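You operate a simulated robot arm through the tools that you are given. There is no shell and no other tool. Be economical: measure what you need, move in short steps, check, and stop when the job is done.

You run a simulated two-armed robot. Do the job below in one go: nothing can be reset, and whatever is moved stays where it is left.

Task
Pick up the feed card from the shelf right of tank 01 with one hand, pass it to the other hand and put it on the spot under the drum spout.
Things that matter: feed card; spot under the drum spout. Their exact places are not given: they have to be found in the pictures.

The check looks at the end state, three seconds after you hand in, the way a careful person would. Anything else that was tipped, shoved, dropped, spilled or broken makes it a failure.

Robot
Two 7-joint arms with two-finger parallel grippers on one trunk, on a base that drives. Base frame: it is fixed to the floor where the robot stands at the start and does not move with it; the origin is under the middle of the robot, x ahead of it, y to its left, z up. Lengths are in cm, angles in degrees, forces in N, time in s.
The left shoulder is at the start at [5, 15.8, 103.3], the right one opposite. With the tool pointing down near the work surface each hand reaches from about 18 to 66 cm from the robot's upright axis, wherever it stands, measured 20 degrees to its own side. Places, roughly: spot under the drum spout (19x23 cm) [-278, -180, 76]. Payload 3.91 kg a hand.
The tool frame of a hand sits at the grasp point between the pads (the TCP): z along the fingers, y along the line on which they close. The tips reach 3 cm beyond it. Largest opening 11 cm; finger width 2, thickness 1; the body of the gripper, 4.8 by 11.2 cm, starts 5.5 cm behind the TCP.
Orientation is that of the tool frame in the base frame, as [roll, pitch, yaw] about the fixed x, y, z axes, in that order (R = Rz(yaw) Ry(pitch) Rx(roll)). With the fingers straight down and closing along the base's y, the tool's x points along the base's -x, its y along +y and its z along -z.

Tools
- The arms move only by the tool servo_tool. It takes "left_increments", "right_increments" or both (then of equal length, played together; a hand with none holds still); each is one flat list of numbers, 7 for each row, row after row: the turn, a rotation vector about the base's x, y, z in degrees, then the shift along the base's x, y, z in cm, then the finger opening in cm, from 0 to 11. In form: [wx, wy, wz, tx, ty, tz, jaw, wx, wy, wz, tx, ty, tz, jaw, ...]. A call has 1 to 20 rows; each row is the pose to reach, as a shift and turn from the pose commanded when the call began. A row lasts 0.2 s, in which the tool goes at most 5 cm and 8.6 degrees; a call with a longer step from one row to the next is refused whole, and so is a gripper value outside its range. Where a pose cannot be reached the arm comes as near as it can. A force on the tool above 40 N (or 10 N above the force at the start of the call, whichever is more), or a blocked arm, ends the call early, and 0.2 s more pass. The fingers move at their own pace (about 15.3 cm/s each) and stop on an object; they squeeze with about 32 N. The grip force told is the motor's: it shows also when the fingers shut on nothing. Time passes only in rows, and 0.2 s behind the last, so rows that repeat a pose let the fingers close. The reply holds the time, the measured pose of the TCP, the force on the tool along the base axes, the opening and the grip force, in the units named above and with some noise, with the torque about the TCP (base axes, N m) and any sound that the robot's microphone picked up, and new pictures: "show" is both (left out), scene, wrist or none (wrist: the cameras of the hands that moved).
- Cameras (640 x 400 px; columns grow to the right, rows downward): "scene" is now at [13.22, -0.68, 118.25]; the picture's right is [-0.08, -1.00, 0.00], its down [-0.44, 0.03, -0.90] and it looks along [0.89, -0.07, -0.44] (base axes); focal length 269 px, centre (320, 200). "left" rides on the left gripper at [7.3, -1.7, -10.3] in its tool frame; the picture's right is [0.23, 0.97, 0.00], its down [-0.76, 0.18, -0.62] and it looks along [-0.61, 0.14, 0.78] (tool axes); focal length 222 px, centre (320, 200). "right" rides on the right gripper at [7.2, 1.7, -10.3] in its tool frame; the picture's right is [-0.23, 0.97, 0.00], its down [-0.76, -0.18, -0.62] and it looks along [-0.61, -0.14, 0.78] (tool axes); focal length 222 px, centre (320, 200).
- raise_lower(by): slides the trunk up (or, below 0, down) by that many cm; the arms and the scene camera ride with it, the base frame stays. It gives what a move gives, with no picture.
- steer(legs): drives the robot by 1 to 6 legs, each [ahead, turn to the left] in cm and degrees, along the robot's own axes; the way and the turn of a leg run together, so that a leg with both is an arc; at most 150 cm and 180 degrees a leg. The arms and the cameras ride along, it lands a little off, and it stops where it bumps. It gives what a move gives, and a new picture of the scene camera.
- turn_head(pan, tilt): turns the head with the scene camera to pan (to the left, within 80 degrees either way) and tilt (down, from -29 to 69), counted from straight ahead of the robot. It gives what a move gives, and a new picture of the scene camera.
- pixel_to_xyz(camera, pixels): for up to 12 pixels [column, row] of the newest picture of that camera ("zoom" is the newest enlarged one), the place [x, y, z] in the base frame of the surface seen there, good to about 0.3 cm. The clock stands still meanwhile.
- zoom(camera, box): a new picture of the part [left, top, right, bottom] of that camera's present view, enlarged. The clock stands still meanwhile.
- close_job(): hands the job in; it is judged then, once.

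Work in short steps. Measure before you move; look again where a grasp or a placing could have gone wrong, and mend it. You have 80 turns and 260 pictures in all, those below and enlarged ones among them. Open the grippers and draw the arms clear of the work before you hand the job in, unless the task says otherwise; then end with one line.

The tools are called as name(argument=value, ...) on one line, values as JSON. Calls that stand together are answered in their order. servo_tool: Moves the arms, as the interface text tells. Its arguments: {"type":"object","properties":{"left_increments":{"type":"array","items":{"type":"number"}},"right_increments":{"type":"array","items":{"type":"number"}},"show":{"type":"string","enum":["both","scene","wrist","none"]}},"required":[]} The other tools are called the same way: raise_lower (by) slides the trunk up or down; steer (legs) drives the base; turn_head (pan, tilt) turns the head that bears the scene camera; pixel_to_xyz (camera, pixels) gives the place of the surface under pixels of a picture; zoom (camera, box) takes an enlarged picture of a part of a camera's view; close_job () hands the job in.

At the start:

```text
t: 0.0
left_position: [45.24, 11.12, 99.64]
left_tool_rot: [-180.0, -0.1, -179.9]
left_force: [-0.2, -0.4, 0.8]
left_moment: [-0.01, 0.0, -0.01]
left_width: 11.0
left_grip_force: 0.2
right_position: [35.33, -19.38, 93.16]
right_tool_rot: [179.9, 0.0, -180.0]
right_force: [-0.3, -1.2, 0.0]
right_moment: [0.03, 0.02, 0.01]
right_width: 11.01
right_grip_force: 0.1
trunk travel left (down, up): [-27.5, 20.7]
robot x, y, heading: [-0.12, -0.09, -0.2]
head pan, tilt: [-4.5, 26.3]
```

scene: 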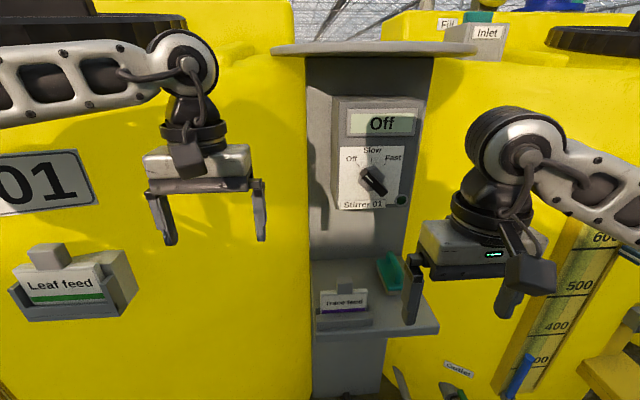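
right: 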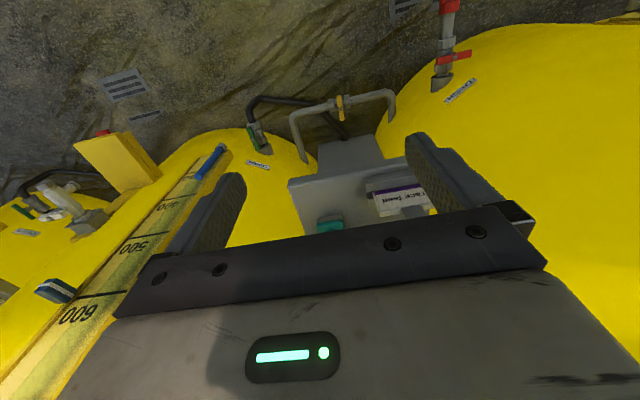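
left: 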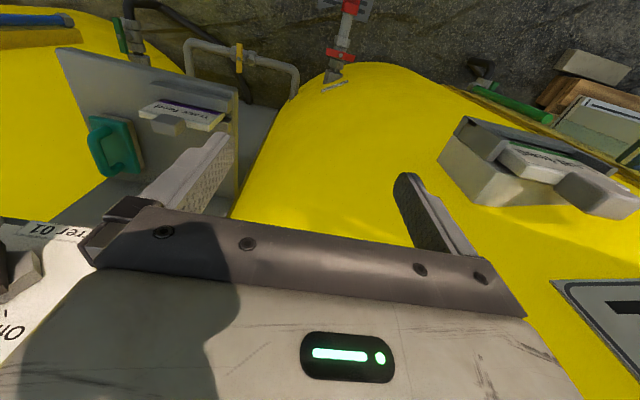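

The shelf right of tank 01, around (345,300), holds a card with a purple stripe and a green item. I'll zoom in and measure.

zoom(camera="scene", box=[290, 230, 450, 350])

zoom(camera="left", box=[40, 30, 300, 220])

zoom(camera="scene", box=[0, 230, 160, 330])

pixel_to_xyz(camera="scene", pixels=[[342, 293], [325, 300], [364, 297], [350, 309], [345, 322], [390, 272], [420, 320], [330, 333], [432, 332], [345, 282], [365, 230], [330, 180]])

```text
3.33 times, centred on (370, 290) of scene
```

zoom: 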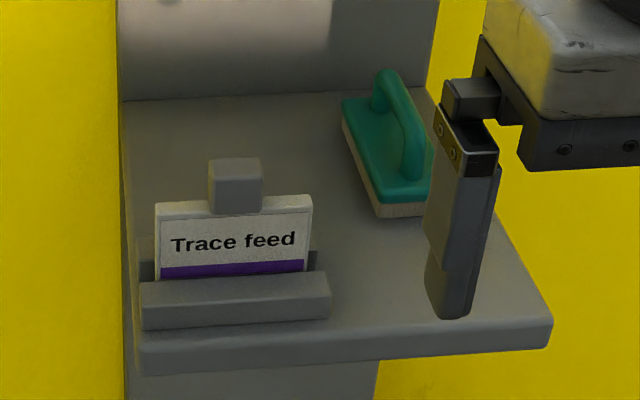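

```text
2.11 times, centred on (170, 125) of left
```

zoom: 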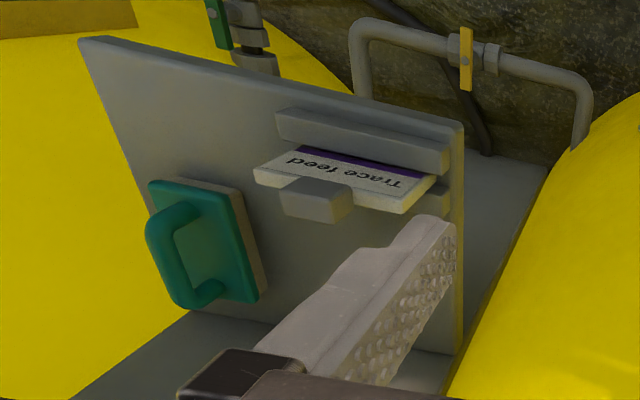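

```text
4.00 times, centred on (80, 280) of scene
```

zoom: 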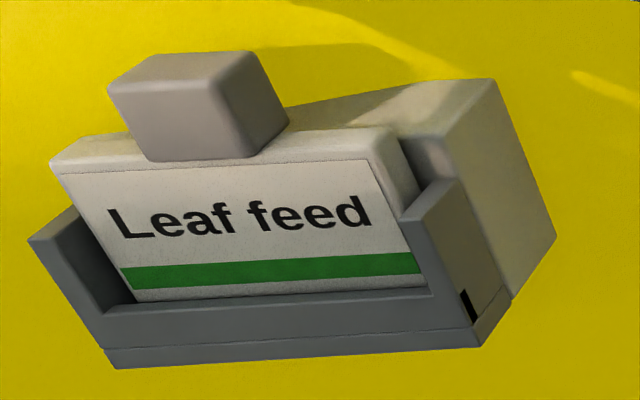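

```text
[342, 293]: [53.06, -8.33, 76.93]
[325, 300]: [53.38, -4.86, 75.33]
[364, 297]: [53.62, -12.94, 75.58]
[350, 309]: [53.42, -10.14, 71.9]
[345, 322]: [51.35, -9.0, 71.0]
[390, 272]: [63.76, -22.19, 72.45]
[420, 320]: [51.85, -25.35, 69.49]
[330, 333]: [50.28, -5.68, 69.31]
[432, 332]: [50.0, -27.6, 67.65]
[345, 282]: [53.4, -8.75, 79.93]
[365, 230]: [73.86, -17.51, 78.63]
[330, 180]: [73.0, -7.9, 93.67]
```

The card is the "Trace feed" plate standing in a slot block with a grey knob on top. I'll measure it in fine detail from both cameras.

zoom(camera="scene", box=[316, 262, 380, 332])

pixel_to_xyz(camera="left", pixels=[[176, 106], [146, 105], [208, 120], [160, 130], [182, 126], [158, 113], [180, 112], [210, 98], [165, 85], [150, 78], [224, 92], [222, 108]])

pixel_to_xyz(camera="scene", pixels=[[343, 286], [355, 282], [348, 272], [348, 278], [330, 282], [362, 281], [328, 296], [362, 293], [365, 303], [375, 300], [326, 305], [340, 315]])

```text
5.71 times, centred on (348, 297) of scene
```

zoom: 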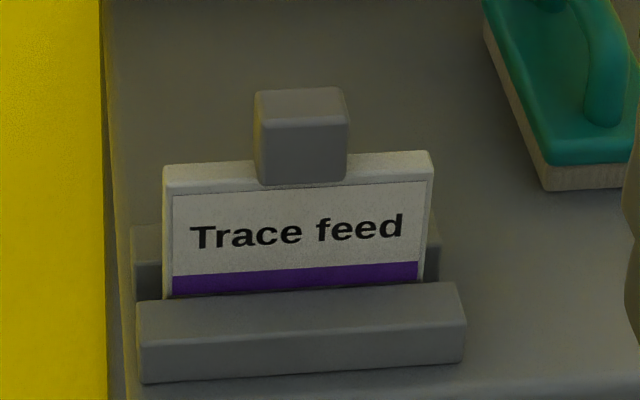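

```text
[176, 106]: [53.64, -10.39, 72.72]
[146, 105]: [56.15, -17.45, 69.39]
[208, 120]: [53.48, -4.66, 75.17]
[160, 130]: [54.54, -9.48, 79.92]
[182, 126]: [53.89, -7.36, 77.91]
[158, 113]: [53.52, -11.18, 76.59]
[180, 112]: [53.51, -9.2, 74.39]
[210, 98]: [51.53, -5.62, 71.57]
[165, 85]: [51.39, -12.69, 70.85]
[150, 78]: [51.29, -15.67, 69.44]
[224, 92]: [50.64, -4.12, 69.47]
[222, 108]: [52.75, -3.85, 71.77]
```

```text
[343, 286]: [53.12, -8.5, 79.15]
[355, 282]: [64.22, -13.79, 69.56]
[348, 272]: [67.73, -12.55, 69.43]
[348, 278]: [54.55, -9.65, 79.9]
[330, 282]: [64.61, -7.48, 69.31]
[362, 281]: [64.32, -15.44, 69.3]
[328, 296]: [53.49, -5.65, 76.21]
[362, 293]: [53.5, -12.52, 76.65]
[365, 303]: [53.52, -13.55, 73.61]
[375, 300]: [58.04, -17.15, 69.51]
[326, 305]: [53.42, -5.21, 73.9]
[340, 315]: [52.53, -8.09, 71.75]
```

I'll pin down knob depth and card thickness from this zoom.

pixel_to_xyz(camera="zoom", pixels=[[262, 92], [335, 92], [262, 114], [342, 114], [258, 170], [343, 170], [175, 170], [175, 188], [420, 156], [420, 174], [430, 200], [168, 200]])

turn_head(pan=-80, tilt=30)

turn_head(pan=80, tilt=30)

```text
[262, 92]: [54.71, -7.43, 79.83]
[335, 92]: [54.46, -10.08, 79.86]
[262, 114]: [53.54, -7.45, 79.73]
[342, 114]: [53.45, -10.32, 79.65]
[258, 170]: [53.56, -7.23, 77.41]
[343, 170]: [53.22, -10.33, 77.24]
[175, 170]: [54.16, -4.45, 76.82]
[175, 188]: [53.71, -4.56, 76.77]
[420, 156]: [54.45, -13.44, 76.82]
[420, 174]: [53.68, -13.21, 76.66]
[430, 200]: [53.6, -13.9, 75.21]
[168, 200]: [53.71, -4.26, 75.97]
```

```text
t: 1.5
left_position: [45.15, 11.14, 99.38]
left_tool_rot: [-180.0, -0.1, -179.9]
left_force: [0.2, -0.8, -0.1]
left_moment: [0.01, -0.02, -0.03]
left_width: 11.0
left_grip_force: 0.1
right_position: [35.36, -19.28, 93.19]
right_tool_rot: [180.0, 0.1, -179.9]
right_force: [1.5, -0.2, 0.0]
right_moment: [0.01, 0.01, -0.03]
right_width: 11.01
right_grip_force: 0.1
trunk travel left (down, up): [-27.5, 20.7]
robot x, y, heading: [-0.06, -0.08, 0.0]
head pan, tilt: [-80.0, 30.0]
```

scene: 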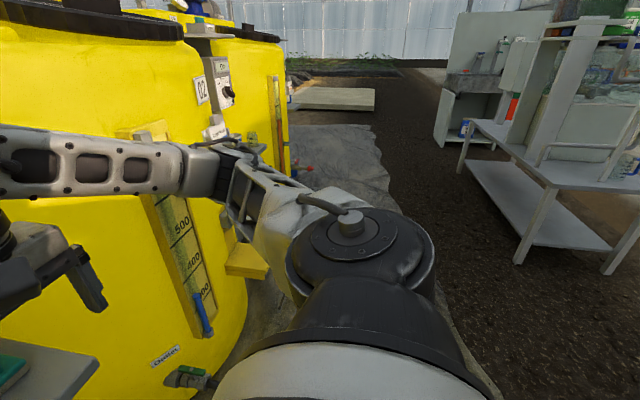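

```text
t: 3.9
left_position: [45.15, 11.17, 99.43]
left_tool_rot: [180.0, 0.0, -179.9]
left_force: [0.3, -0.5, -0.1]
left_moment: [-0.03, 0.02, -0.01]
left_width: 10.99
left_grip_force: 0.0
right_position: [35.51, -19.31, 93.35]
right_tool_rot: [-180.0, 0.0, 180.0]
right_force: [-0.2, -0.3, 0.1]
right_moment: [0.0, 0.01, -0.01]
right_width: 11.01
right_grip_force: 0.1
trunk travel left (down, up): [-27.5, 20.7]
robot x, y, heading: [0.07, -0.24, -0.1]
head pan, tilt: [80.0, 30.0]
```

scene: 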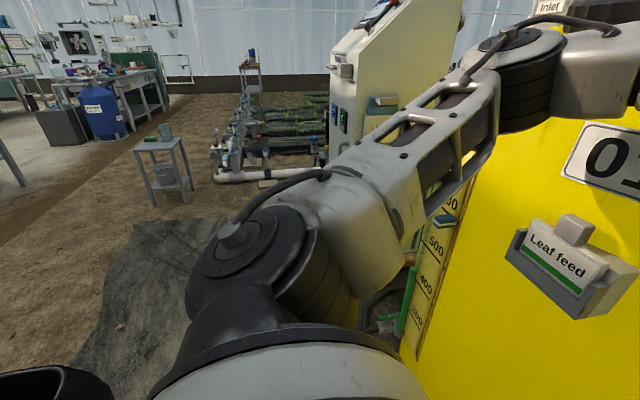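

The card measures about x 53.6–54.8, y −4.3…−13.9, top z 77, with the knob at y −7.2…−10.35 and z 77–80. My plan: the right hand takes the card by its right end, closing along x. The left hand then takes the knob along the card's normal, so it can lay the card flat. First I turn the head back and rotate the right hand 90° where it is.

turn_head(pan=-5, tilt=32)

servo_tool(right_increments=[0, 0, 8, 0, 0, 0, 11, 0, 0, 16, 0, 0, 0, 10, 0, 0, 24, 0, 0, 0, 8, 0, 0, 32, 0, 0, 0, 6, 0, 0, 40, 0, 0, 0, 5, 0, 0, 48, 0, 0, 0, 4, 0, 0, 56, 0, 0, 0, 4, 0, 0, 64, 0, 0, 0, 4, 0, 0, 72, 0, 0, 0, 4, 0, 0, 80, 0, 0, 0, 4, 0, 0, 86, 0, 0, 0, 4, 0, 0, 90, 0, 0, 0, 4, 0, 0, 90, 0, 0, 0, 4])

pixel_to_xyz(camera="scene", pixels=[[380, 90], [375, 160], [340, 150], [410, 100], [370, 20]])

```text
t: 5.5
left_position: [45.24, 11.18, 99.51]
left_tool_rot: [-179.9, 0.0, -180.0]
left_force: [-0.1, -0.1, 0.1]
left_moment: [0.01, 0.01, -0.01]
left_width: 11.01
left_grip_force: 0.1
right_position: [35.39, -19.21, 93.11]
right_tool_rot: [-180.0, 0.0, 180.0]
right_force: [0.0, 0.0, 0.4]
right_moment: [0.0, 0.01, 0.0]
right_width: 11.01
right_grip_force: 0.0
trunk travel left (down, up): [-27.5, 20.7]
robot x, y, heading: [0.01, 0.11, -0.0]
head pan, tilt: [-5.0, 32.0]
```

scene: 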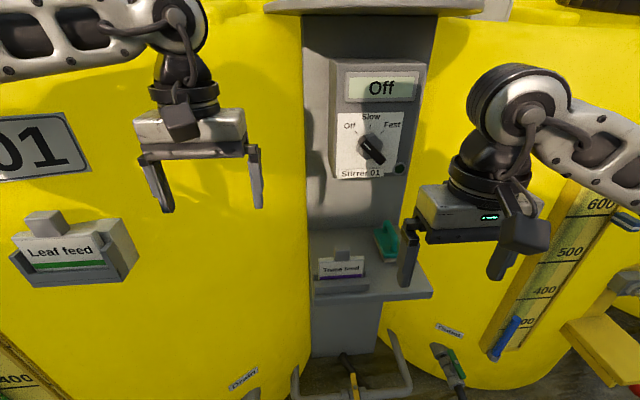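

```text
t: 8.3
left_position: [45.14, 11.08, 99.53]
left_tool_rot: [179.9, 0.2, -179.9]
left_force: [-0.2, 0.0, 0.2]
left_moment: [0.01, -0.03, 0.03]
left_width: 11.01
left_grip_force: 0.0
right_position: [26.23, -15.69, 96.15]
right_tool_rot: [-179.8, -0.1, -90.2]
right_force: [-1.4, -0.9, 0.9]
right_moment: [0.02, -0.06, 0.01]
right_width: 4.0
right_grip_force: 0.0
right hand out of reach, approached as far as the arm can: row 9, 10, 11, 12, 13
trunk travel left (down, up): [-27.5, 20.7]
robot x, y, heading: [0.12, -0.05, 0.1]
head pan, tilt: [-5.0, 32.0]
```

scene: 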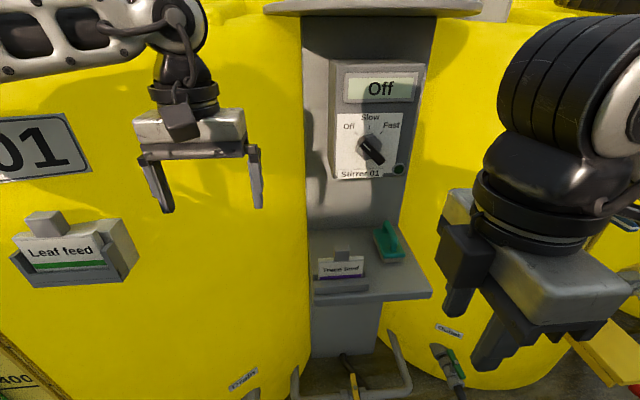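
right: 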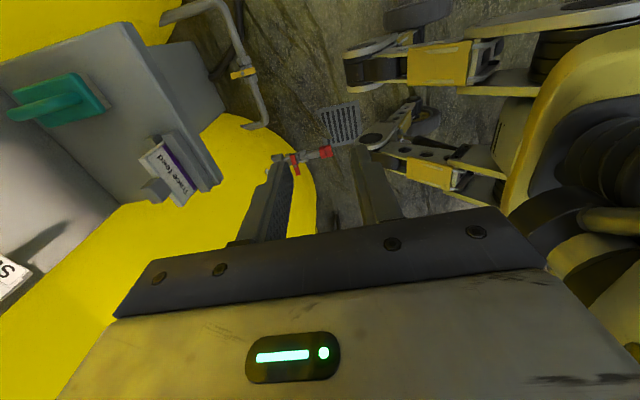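

```text
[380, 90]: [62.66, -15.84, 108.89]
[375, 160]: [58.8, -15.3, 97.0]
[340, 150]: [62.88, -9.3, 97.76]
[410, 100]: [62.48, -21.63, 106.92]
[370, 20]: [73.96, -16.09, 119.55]
```

The orientation is reached, but the arm was pulled back there. I'll test whether +90° yaw is reachable further forward, by moving slowly toward a point above and in front of the card.

servo_tool(right_increments=[0, 0, 0, 4, 0, 0, 4, 0, 0, 0, 8, 0, 0, 4, 0, 0, 0, 12, 1, 0, 4, 0, 0, 0, 16, 1, 0, 4, 0, 0, 0, 16, 1, 0, 4], show="scene")

```text
t: 9.5
left_position: [45.17, 11.06, 99.42]
left_tool_rot: [-179.9, 0.0, -179.9]
left_force: [0.9, -1.0, 0.2]
left_moment: [-0.02, 0.0, -0.01]
left_width: 11.02
left_grip_force: 0.1
right_position: [30.48, -9.25, 96.17]
right_tool_rot: [-179.9, 0.1, -90.2]
right_force: [0.6, 0.3, -0.2]
right_moment: [0.01, 0.01, -0.02]
right_width: 3.99
right_grip_force: 0.0
right hand out of reach, approached as far as the arm can: row 1, 2, 3, 4, 5
trunk travel left (down, up): [-27.5, 20.7]
robot x, y, heading: [-0.29, -0.2, 0.2]
head pan, tilt: [-5.0, 32.0]
```

scene: 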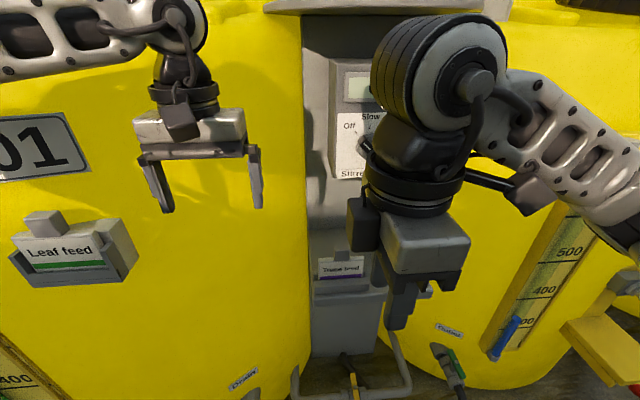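

+90° needs the forearm pointing left, so I'll try the opposite, −90° from neutral (yaw +90), in two calls while moving back to the right.

servo_tool(right_increments=[0, 0, -8, 0, -2, 0, 4, 0, 0, -16, 0, -4, 0, 4, 0, 0, -24, 0, -6, 0, 4, 0, 0, -32, 0, -8, 0, 4, 0, 0, -40, 1, -10, 0, 4, 0, 0, -48, 2, -10, 0, 4, 0, 0, -56, 3, -10, 0, 4, 0, 0, -64, 4, -10, 0, 4, 0, 0, -72, 5, -10, 0, 4, 0, 0, -80, 6, -10, 0, 4, 0, 0, -88, 6, -10, 0, 4, 0, 0, -96, 6, -10, 0, 4, 0, 0, -104, 6, -10, 0, 4, 0, 0, -112, 6, -10, 0, 4, 0, 0, -120, 6, -10, 0, 4, 0, 0, -120, 6, -10, 0, 4], show="none")

servo_tool(right_increments=[0, 0, -8, 0, 0, 0, 4, 0, 0, -16, 0, 0, 0, 4, 0, 0, -24, 0, 0, 0, 4, 0, 0, -32, 0, 0, 0, 4, 0, 0, -40, 0, 0, 0, 4, 0, 0, -48, 0, 0, 0, 4, 0, 0, -54, 0, 0, 0, 4, 0, 0, -60, 0, 0, 0, 4, 0, 0, -60, 0, 0, 0, 4], show="scene")

```text
t: 12.9
left_position: [45.35, 10.99, 99.5]
left_tool_rot: [179.9, 0.0, -179.9]
left_force: [-0.7, -0.4, 0.4]
left_moment: [0.0, 0.0, -0.02]
left_width: 10.99
left_grip_force: 0.0
right_position: [36.5, -19.78, 96.07]
right_tool_rot: [179.9, 0.0, 149.8]
right_force: [-1.7, 0.1, 1.0]
right_moment: [0.01, -0.01, 0.0]
right_width: 3.99
right_grip_force: 0.1
trunk travel left (down, up): [-27.5, 20.7]
robot x, y, heading: [0.05, 0.19, -0.2]
head pan, tilt: [-5.0, 32.0]
```

```text
t: 14.9
left_position: [45.23, 11.06, 99.43]
left_tool_rot: [-180.0, -0.1, -179.9]
left_force: [-0.2, 0.5, 0.6]
left_moment: [-0.04, 0.06, -0.01]
left_width: 11.0
left_grip_force: 0.1
right_position: [36.36, -19.79, 96.21]
right_tool_rot: [-180.0, 0.0, 89.9]
right_force: [0.4, 1.0, -0.5]
right_moment: [0.01, 0.0, 0.05]
right_width: 4.01
right_grip_force: 0.1
trunk travel left (down, up): [-27.5, 20.7]
robot x, y, heading: [0.15, 0.41, -0.2]
head pan, tilt: [-5.0, 32.0]
```

scene: 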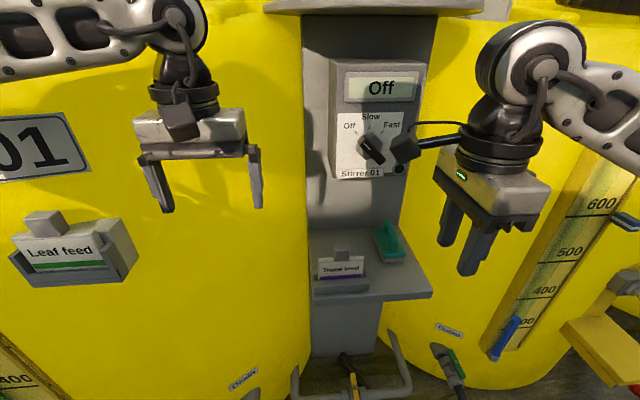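

Yaw 90 works. The dial sticks out at (58.8, −15.3, 97), right where the wrist would be, so I lean the hand 30° to the right and approach along its axis. First stop is about 12 cm short of the card.

servo_tool(right_increments=[7.5, 0, 0, 3, 0, -1, 4, 15, 0, 0, 6, 0, -2, 4, 22.5, 0, 0, 9, 0, -4, 4, 30, 0, 0, 12, 0, -6, 4, 30, 0, 0, 15, 0.4, -8, 4, 30, 0, 0, 17.8, 0.8, -10, 4, 30, 0, 0, 17.8, 0.8, -10, 4])

```text
t: 16.5
left_position: [45.25, 11.15, 99.47]
left_tool_rot: [180.0, 0.0, -180.0]
left_force: [0.4, 0.7, -0.4]
left_moment: [-0.01, -0.03, 0.03]
left_width: 11.01
left_grip_force: 0.1
right_position: [53.87, -19.22, 86.16]
right_tool_rot: [179.9, -30.0, 89.9]
right_force: [0.1, 0.6, 0.0]
right_moment: [-0.04, -0.02, -0.04]
right_width: 3.99
right_grip_force: 0.1
trunk travel left (down, up): [-27.5, 20.7]
robot x, y, heading: [0.11, -0.16, 0.3]
head pan, tilt: [-5.0, 32.0]
```

scene: 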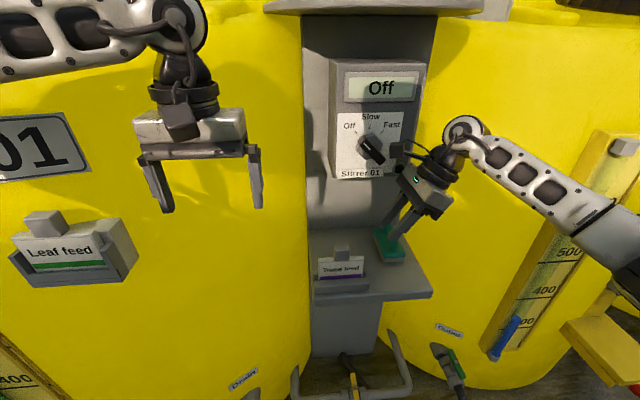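
right: 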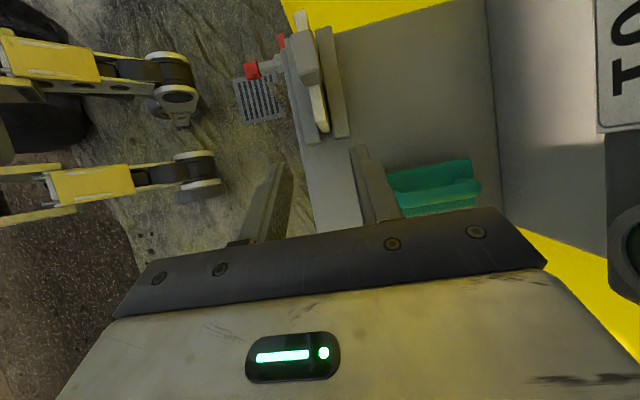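

The wrist view shows the card edge-on at around (318,90) between the jaw tips. I'll zoom and measure it.

zoom(camera="right", box=[240, 0, 400, 160])

pixel_to_xyz(camera="right", pixels=[[321, 118], [313, 126], [303, 110], [327, 110], [342, 130], [306, 138], [304, 45], [300, 60], [316, 60], [310, 72]])

```text
2.50 times, centred on (320, 80) of right
```

zoom: 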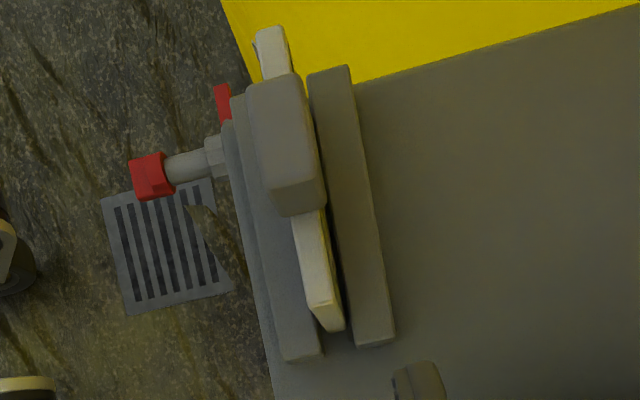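

```text
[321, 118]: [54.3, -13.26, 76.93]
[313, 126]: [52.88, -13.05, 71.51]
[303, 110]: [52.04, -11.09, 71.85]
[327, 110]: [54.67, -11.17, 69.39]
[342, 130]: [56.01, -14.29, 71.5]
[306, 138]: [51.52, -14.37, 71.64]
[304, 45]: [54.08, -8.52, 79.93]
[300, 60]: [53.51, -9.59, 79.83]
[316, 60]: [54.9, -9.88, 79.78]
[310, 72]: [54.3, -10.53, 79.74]
```

The card centre is at x≈54.25. I'll advance along the tool axis to TCP ≈ (54.2, −13.0, 75.8), then look before closing.

servo_tool(right_increments=[0, 0, 0, 0.35, 1.5, -2.5, 4, 0, 0, 0, 0.35, 3, -5, 4, 0, 0, 0, 0.35, 4.3, -7.2, 4, 0, 0, 0, 0.35, 5.4, -9.0, 4, 0, 0, 0, 0.35, 6.2, -10.4, 4, 0, 0, 0, 0.35, 6.2, -10.4, 4])

```text
t: 17.9
left_position: [45.28, 11.18, 99.42]
left_tool_rot: [180.0, 0.0, -179.9]
left_force: [-0.1, -0.1, -0.2]
left_moment: [0.0, -0.03, -0.01]
left_width: 11.03
left_grip_force: 0.1
right_position: [54.47, -12.92, 75.95]
right_tool_rot: [-180.0, -29.9, 90.0]
right_force: [-1.1, 0.0, -0.5]
right_moment: [-0.01, 0.01, -0.01]
right_width: 3.97
right_grip_force: 0.1
trunk travel left (down, up): [-27.5, 20.7]
robot x, y, heading: [-0.19, 0.03, -0.1]
head pan, tilt: [-5.0, 32.0]
```

scene: 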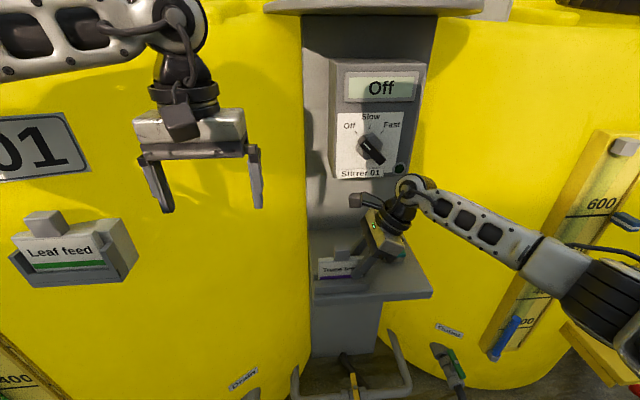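
right: 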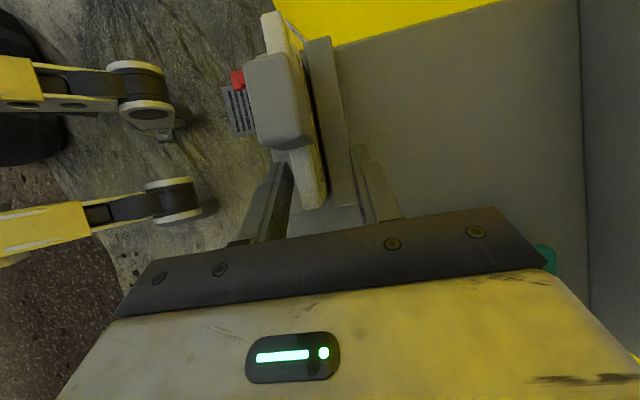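

The card end at (312,190) is between the jaws, closer to the front finger. I'll check the offset.

zoom(camera="right", box=[230, 80, 420, 260])

pixel_to_xyz(camera="right", pixels=[[312, 200], [308, 180], [318, 190], [285, 185], [360, 175], [365, 200], [278, 210]])

zoom(camera="scene", box=[310, 170, 450, 310])

```text
2.22 times, centred on (325, 170) of right
```

zoom: 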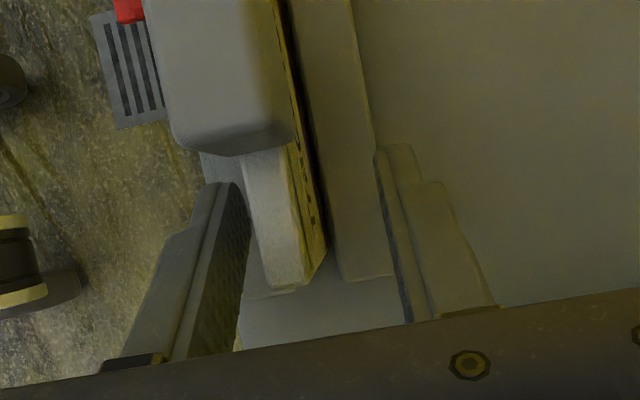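

```text
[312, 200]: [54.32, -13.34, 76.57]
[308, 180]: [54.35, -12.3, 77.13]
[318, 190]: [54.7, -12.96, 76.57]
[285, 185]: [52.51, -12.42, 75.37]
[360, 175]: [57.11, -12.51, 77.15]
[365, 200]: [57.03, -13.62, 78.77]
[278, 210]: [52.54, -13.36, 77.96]
```

```text
2.86 times, centred on (380, 240) of scene
```

zoom: 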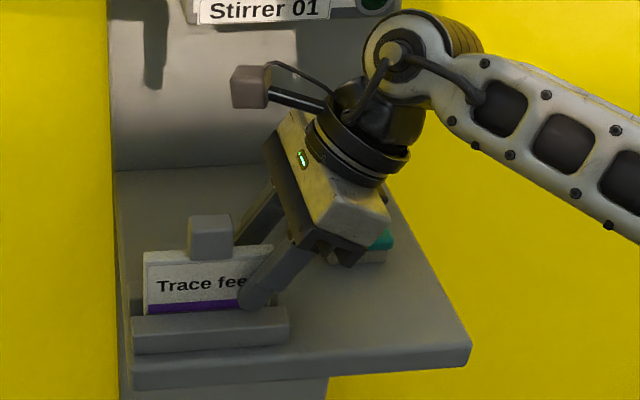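

The jaw centre is ≈54.5 and the card ≈54.3, so I shift −0.2 and close.

servo_tool(right_increments=[0, 0, 0, -0.2, 0, 0, 4, 0, 0, 0, -0.2, 0, 0, 2.5, 0, 0, 0, -0.2, 0, 0, 1, 0, 0, 0, -0.2, 0, 0, 0, 0, 0, 0, -0.2, 0, 0, 0])

```text
t: 19.1
left_position: [45.29, 11.07, 99.52]
left_tool_rot: [180.0, 0.0, -180.0]
left_force: [-0.8, -0.7, -1.1]
left_moment: [0.0, -0.02, -0.02]
left_width: 10.99
left_grip_force: 0.0
right_position: [54.28, -12.95, 75.76]
right_tool_rot: [-179.9, -30.0, 90.0]
right_force: [-4.2, 0.3, -0.5]
right_moment: [0.01, 0.16, 0.05]
right_width: 1.01
right_grip_force: 31.8
trunk travel left (down, up): [-27.5, 20.7]
robot x, y, heading: [0.2, 0.19, 0.0]
head pan, tilt: [-5.0, 32.0]
```

scene: 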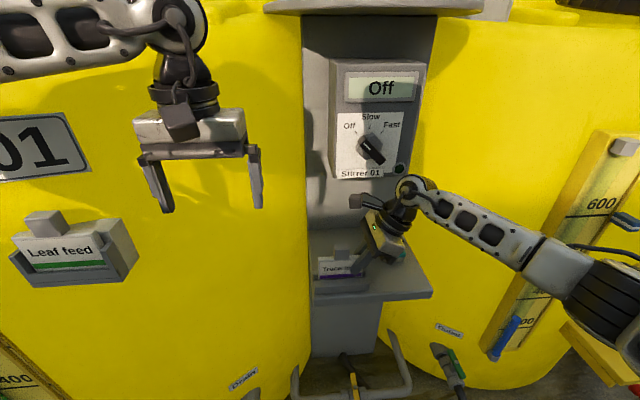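
right: 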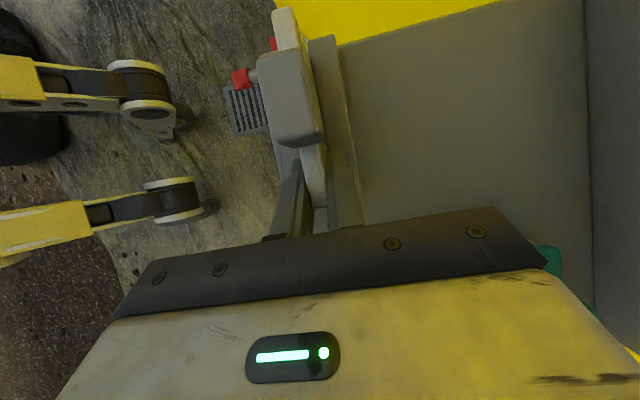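

The grip is 1.0 cm wide at 32 N. I lift straight up 4 cm, then draw back.

servo_tool(right_increments=[0, 0, 0, 0, 0, 0.5, 0, 0, 0, 0, 0, 0, 1.2, 0, 0, 0, 0, 0, 0, 2, 0, 0, 0, 0, 0, 0, 3, 0, 0, 0, 0, 0, 0, 4, 0, 0, 0, 0, -2, 0, 4.5, 0, 0, 0, 0, -5, 0, 5, 0, 0, 0, 0, -8, 0, 5, 0, 0, 0, 0, -8, 0, 5, 0])

```text
t: 21.1
left_position: [45.35, 11.08, 99.45]
left_tool_rot: [180.0, 0.1, -179.9]
left_force: [-0.5, 0.8, 0.6]
left_moment: [-0.02, -0.01, -0.01]
left_width: 10.99
left_grip_force: 0.1
right_position: [46.23, -12.9, 80.87]
right_tool_rot: [-179.9, -30.0, 90.0]
right_force: [0.9, 0.2, -0.5]
right_moment: [0.01, -0.02, 0.03]
right_width: 1.03
right_grip_force: 32.4
trunk travel left (down, up): [-27.5, 20.7]
robot x, y, heading: [0.34, -0.01, -0.4]
head pan, tilt: [-5.0, 32.0]
```

scene: 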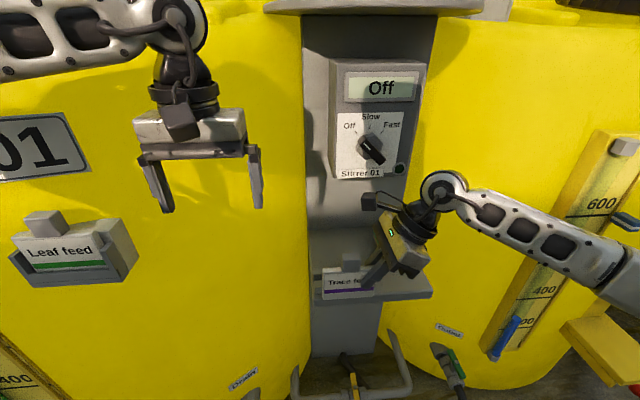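
right: 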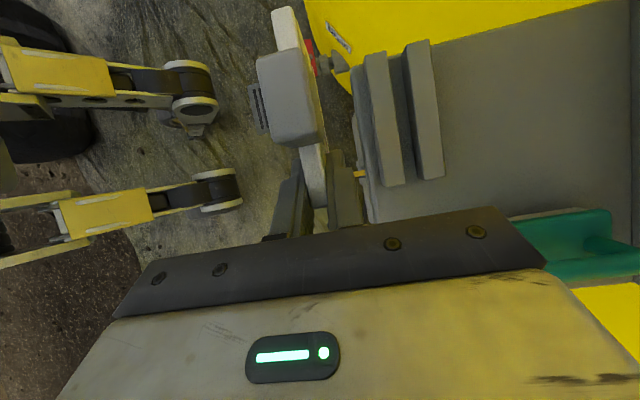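

The card is lifted cleanly out of the slot. I raise it and pull in a bit, then back off 30 cm for space to hand over.

servo_tool(right_increments=[0, 0, 0, -3, 0, 2, 0, 0, 0, 0, -6, 0, 5, 0, 0, 0, 0, -6, 0, 5, 0], show="none")

steer(legs=[[-30, 0]])

```text
t: 21.9
left_position: [45.21, 11.09, 99.41]
left_tool_rot: [-180.0, -0.1, -179.9]
left_force: [0.3, 0.7, -0.3]
left_moment: [0.02, 0.01, 0.0]
left_width: 11.03
left_grip_force: 0.1
right_position: [40.11, -13.11, 85.92]
right_tool_rot: [-180.0, -30.0, 90.0]
right_force: [-0.8, -1.1, -0.3]
right_moment: [-0.03, -0.04, -0.02]
right_width: 1.0
right_grip_force: 32.2
trunk travel left (down, up): [-27.5, 20.7]
robot x, y, heading: [-0.08, 0.02, 0.1]
head pan, tilt: [-5.0, 32.0]
```

```text
t: 24.0
left_position: [14.99, 11.01, 99.45]
left_tool_rot: [-179.9, 0.0, -179.9]
left_force: [0.2, 0.3, 0.4]
left_moment: [0.0, 0.02, 0.01]
left_width: 10.98
left_grip_force: 0.0
right_position: [9.81, -13.07, 85.94]
right_tool_rot: [-180.0, -30.0, 89.9]
right_force: [-0.1, -0.4, 0.0]
right_moment: [-0.02, 0.02, -0.01]
right_width: 1.01
right_grip_force: 32.5
trunk travel left (down, up): [-27.5, 20.7]
robot x, y, heading: [-29.98, 0.21, 0.0]
head pan, tilt: [-5.0, 32.0]
```

scene: 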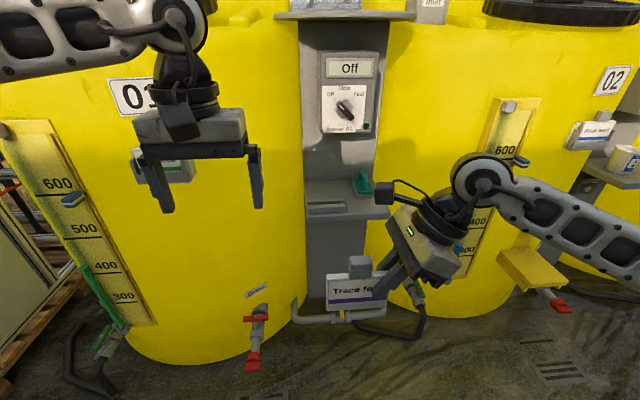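

Backed off fine. Now I turn the left hand to point forward (−90° about y) while drawing it back left, and bring the right hand with the card forward and toward the middle.

servo_tool(left_increments=[0, -8, 0, -0.5, 0.5, -1, 6, 0, -16, 0, -1, 1, -2, 6, 0, -24, 0, -1.5, 1.5, -3, 6, 0, -32, 0, -2, 2, -4, 6, 0, -40, 0, -2.5, 2.5, -5, 6, 0, -48, 0, -3, 3, -6, 6, 0, -56, 0, -4, 3, -7, 6, 0, -64, 0, -5, 3, -8, 6, 0, -72, 0, -5, 3, -8.5, 6, 0, -80, 0, -5, 3, -8.5, 6, 0, -86, 0, -5, 3, -8.5, 6, 0, -90, 0, -5, 3, -8.5, 6, 0, -90, 0, -5, 3, -8.5, 6], right_increments=[0, 0, 0, 2, 0, 0, 0, 0, 0, 0, 4, 0, 0, 0, 0, 0, 0, 6, 0, 0, 0, 0, 0, 0, 8, 0, 0, 0, 0, 0, 0, 10, 1, 0, 0, 0, 0, 0, 12, 2, 0, 0, 0, 0, 0, 14, 3, 0, 0, 0, 0, 0, 15.2, 5, 1, 0, 0, 0, 0, 15.2, 7, 2, 0, 0, 0, 0, 15.2, 9, 2, 0, 0, 0, 0, 15.2, 10, 2, 0, 0, 0, 0, 15.2, 10, 2, 0, 0, 0, 0, 15.2, 10, 2, 0])

```text
t: 26.8
left_position: [9.5, 11.29, 92.7]
left_tool_rot: [-94.0, 90.0, -93.9]
left_force: [0.5, -0.3, 0.5]
left_moment: [-0.01, 0.02, -0.01]
left_width: 5.98
left_grip_force: 0.0
left hand out of reach, approached as far as the arm can: row 8, 9, 10, 11, 12, 13
right_position: [25.24, -3.16, 88.01]
right_tool_rot: [-179.9, -30.0, 89.9]
right_force: [-0.1, -0.1, -1.0]
right_moment: [-0.01, 0.01, 0.03]
right_width: 1.01
right_grip_force: 32.0
trunk travel left (down, up): [-27.5, 20.7]
robot x, y, heading: [-30.12, -0.03, -0.0]
head pan, tilt: [-5.0, 32.0]
```

scene: 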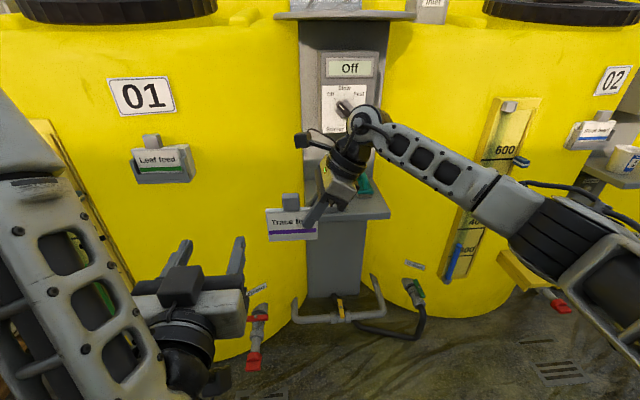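
right: 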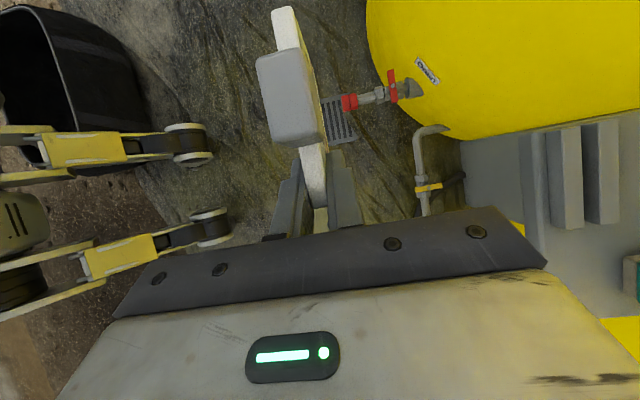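
left: 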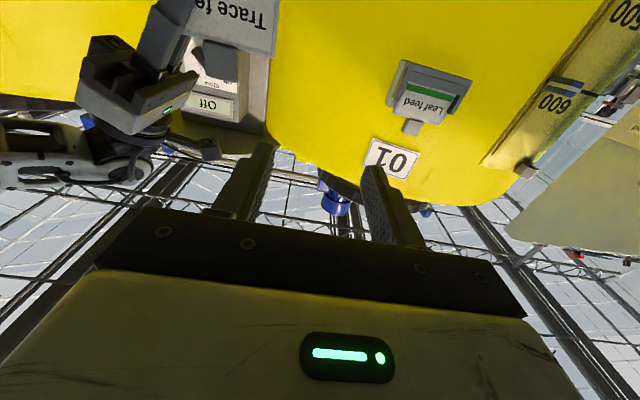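

The left hand now points forward. I'll measure the held card and knob from the scene and left cameras.

zoom(camera="scene", box=[250, 170, 350, 250])

pixel_to_xyz(camera="scene", pixels=[[291, 196], [291, 203], [285, 203], [297, 203], [280, 213], [268, 213], [268, 238], [295, 237]])

```text
5.00 times, centred on (300, 210) of scene
```

zoom: 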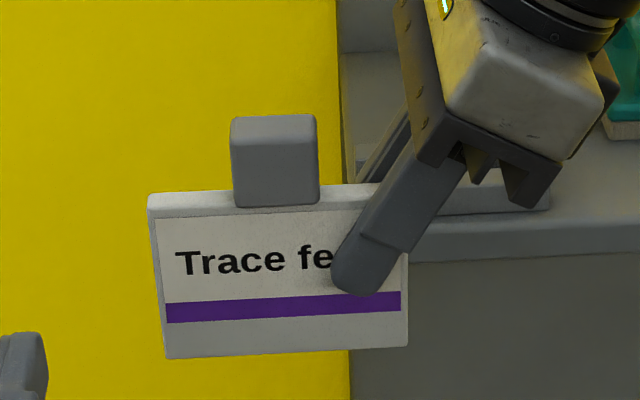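

```text
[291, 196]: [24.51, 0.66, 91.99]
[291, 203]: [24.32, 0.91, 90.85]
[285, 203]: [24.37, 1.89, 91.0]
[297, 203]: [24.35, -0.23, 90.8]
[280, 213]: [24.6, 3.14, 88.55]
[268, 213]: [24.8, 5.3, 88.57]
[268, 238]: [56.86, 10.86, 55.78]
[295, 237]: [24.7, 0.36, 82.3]
```

The knob spans y −0.7…2.4, z 89.2–92, x 24.3–26.1. I bring the left hand to a pre-grasp point directly behind it, about 10 cm short, with the jaw at 5 cm.

servo_tool(left_increments=[0, 0, 0, 1, -3, -0.5, 5, 0, 0, 0, 2, -6, -1, 5, 0, 0, 0, 3, -9, -1.5, 5, 0, 0, 0, 3.5, -10.4, -1.9, 5, 0, 0, 0, 3.5, -10.4, -1.9, 5])

```text
t: 28.0
left_position: [13.0, 0.63, 90.9]
left_tool_rot: [-92.6, 89.9, -92.6]
left_force: [-0.4, 0.3, 0.8]
left_moment: [-0.04, 0.0, 0.01]
left_width: 5.03
left_grip_force: 0.2
right_position: [25.07, -3.01, 88.14]
right_tool_rot: [179.9, -30.0, 90.0]
right_force: [0.4, -1.0, -1.0]
right_moment: [-0.02, 0.0, 0.01]
right_width: 1.01
right_grip_force: 32.2
trunk travel left (down, up): [-27.5, 20.7]
robot x, y, heading: [-30.27, 0.18, 0.0]
head pan, tilt: [-5.0, 32.0]
```

scene: 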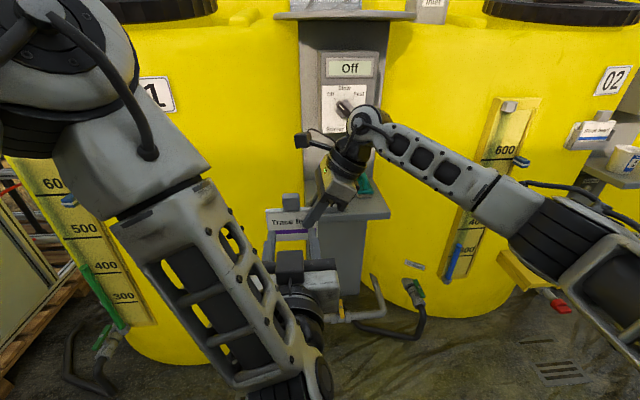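
left: 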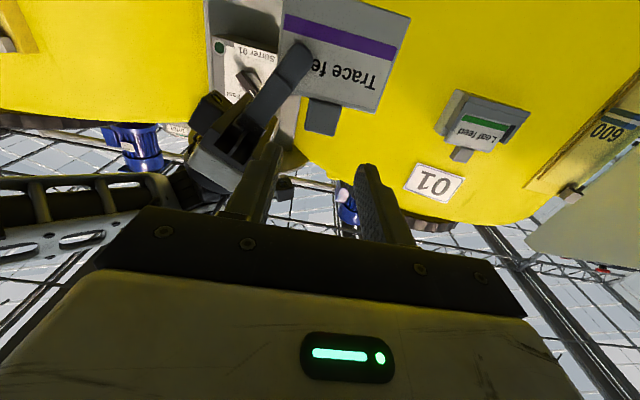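

The left camera (inverted) sees the knob at (322,118), roughly centred between the jaw tips. I'll measure it in this view.

pixel_to_xyz(camera="left", pixels=[[322, 115], [310, 115], [337, 120], [322, 128], [322, 102], [375, 90], [300, 90], [285, 80], [318, 132]])

zoom(camera="left", box=[180, 0, 430, 250])

```text
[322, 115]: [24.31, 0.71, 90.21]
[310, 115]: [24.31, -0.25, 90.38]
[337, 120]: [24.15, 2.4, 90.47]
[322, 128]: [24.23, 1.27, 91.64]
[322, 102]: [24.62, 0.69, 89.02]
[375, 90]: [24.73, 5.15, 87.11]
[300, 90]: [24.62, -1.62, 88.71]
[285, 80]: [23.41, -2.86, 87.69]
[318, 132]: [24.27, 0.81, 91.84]
```

```text
1.60 times, centred on (305, 125) of left
```

zoom: 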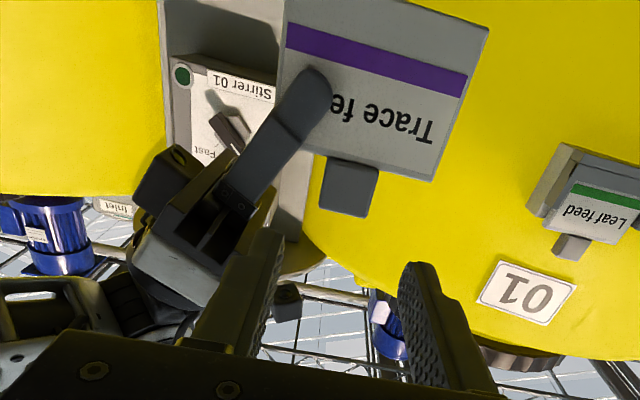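

The knob centre is y≈0.9, z≈90.5. I advance 6 cm with +0.25 in y and check.

servo_tool(left_increments=[0, 0, 0, 2, 0.25, 0, 5, 0, 0, 0, 4, 0.25, 0, 5, 0, 0, 0, 6, 0.25, 0, 5, 0, 0, 0, 6, 0.25, 0, 5], show="wrist")

zoom(camera="left", box=[180, 0, 430, 250])

zoom(camera="scene", box=[240, 150, 380, 290])

```text
t: 29.0
left_position: [19.29, 1.01, 90.81]
left_tool_rot: [-85.1, 89.9, -85.1]
left_force: [0.2, 0.8, -0.7]
left_moment: [0.0, -0.02, 0.01]
left_width: 5.04
left_grip_force: 0.0
right_position: [25.09, -3.08, 87.97]
right_tool_rot: [-180.0, -29.9, 89.9]
right_force: [0.1, -0.8, -0.7]
right_moment: [-0.02, -0.01, 0.02]
right_width: 1.03
right_grip_force: 31.6
trunk travel left (down, up): [-27.5, 20.7]
robot x, y, heading: [-30.05, 0.05, -0.0]
head pan, tilt: [-5.0, 32.0]
```

left: 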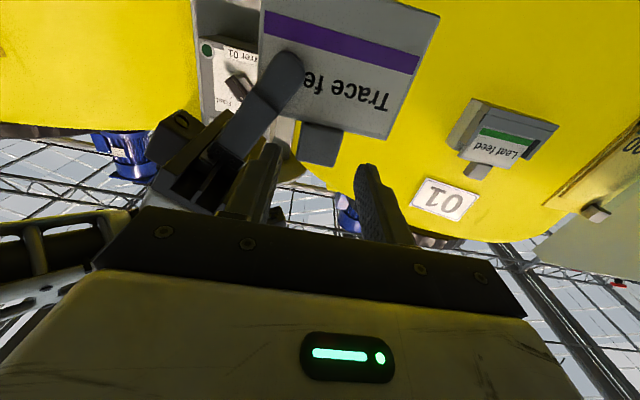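

```text
1.60 times, centred on (305, 125) of left
```

zoom: 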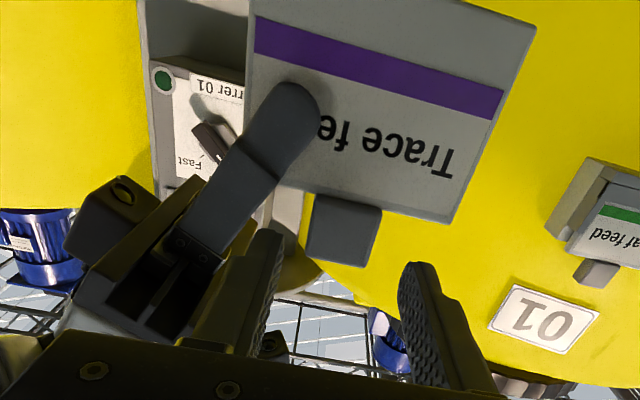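

```text
2.86 times, centred on (310, 220) of scene
```

zoom: 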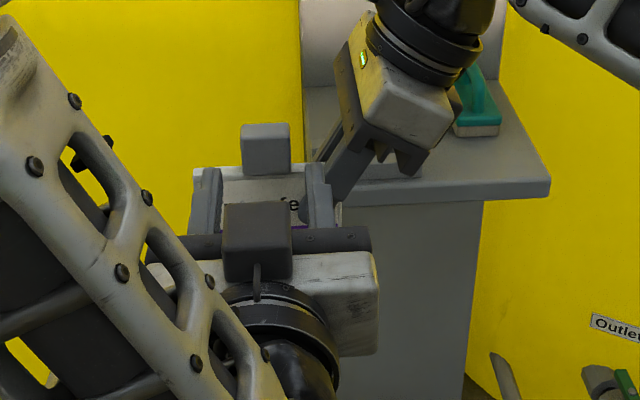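

Before the last stretch I check the fingertip positions numerically.

pixel_to_xyz(camera="zoom", pixels=[[208, 172], [316, 168], [213, 200], [322, 200], [265, 133], [265, 160], [258, 220]])

pixel_to_xyz(camera="left", pixels=[[270, 150], [365, 172], [320, 145], [302, 140], [340, 148], [250, 180]])

```text
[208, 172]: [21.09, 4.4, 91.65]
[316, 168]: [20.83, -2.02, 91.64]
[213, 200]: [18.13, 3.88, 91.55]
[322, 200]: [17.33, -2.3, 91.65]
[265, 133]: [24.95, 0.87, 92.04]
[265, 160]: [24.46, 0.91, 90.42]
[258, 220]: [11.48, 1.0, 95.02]
```

```text
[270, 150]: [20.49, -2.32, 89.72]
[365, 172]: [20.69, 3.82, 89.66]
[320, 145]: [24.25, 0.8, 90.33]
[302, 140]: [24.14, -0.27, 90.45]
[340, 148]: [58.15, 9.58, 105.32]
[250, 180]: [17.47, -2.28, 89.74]
```

The fingertips are centred on the knob (z 89.7–91.65, y centre ≈0.85). I advance another 3.6 cm in short rows.

servo_tool(left_increments=[0, 0, 0, 1, 0, 0, 5, 0, 0, 0, 2, 0, 0, 5, 0, 0, 0, 3, 0, 0, 5, 0, 0, 0, 3.6, 0, 0, 5, 0, 0, 0, 3.6, 0, 0, 5], show="wrist")

zoom(camera="scene", box=[240, 150, 380, 290])

zoom(camera="left", box=[200, 50, 400, 200])

```text
t: 30.2
left_position: [22.65, 1.11, 90.98]
left_tool_rot: [-85.0, 89.9, -85.1]
left_force: [0.2, -0.4, 0.1]
left_moment: [-0.02, 0.01, 0.01]
left_width: 5.01
left_grip_force: 0.1
right_position: [25.08, -3.11, 88.04]
right_tool_rot: [-180.0, -30.0, 90.0]
right_force: [0.4, 0.9, -0.3]
right_moment: [-0.04, 0.02, 0.02]
right_width: 1.0
right_grip_force: 32.3
trunk travel left (down, up): [-27.5, 20.7]
robot x, y, heading: [-30.31, 0.19, -0.1]
head pan, tilt: [-5.0, 32.0]
```

left: 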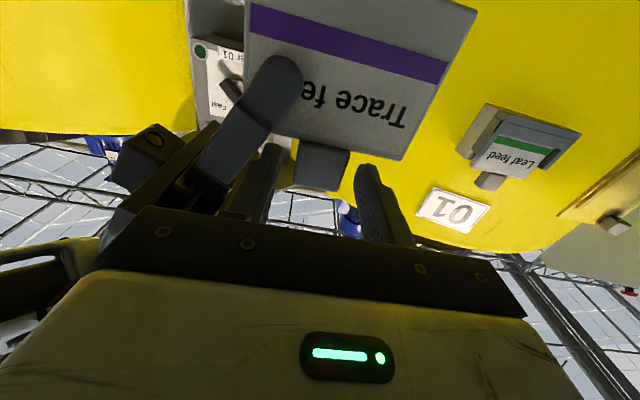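

```text
2.86 times, centred on (310, 220) of scene
```

zoom: 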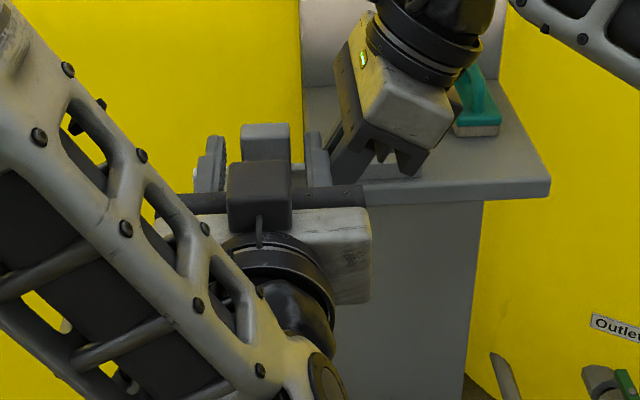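

```text
2.67 times, centred on (300, 125) of left
```

zoom: 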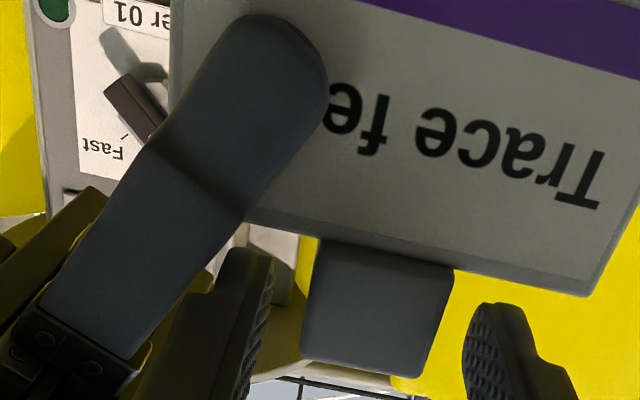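

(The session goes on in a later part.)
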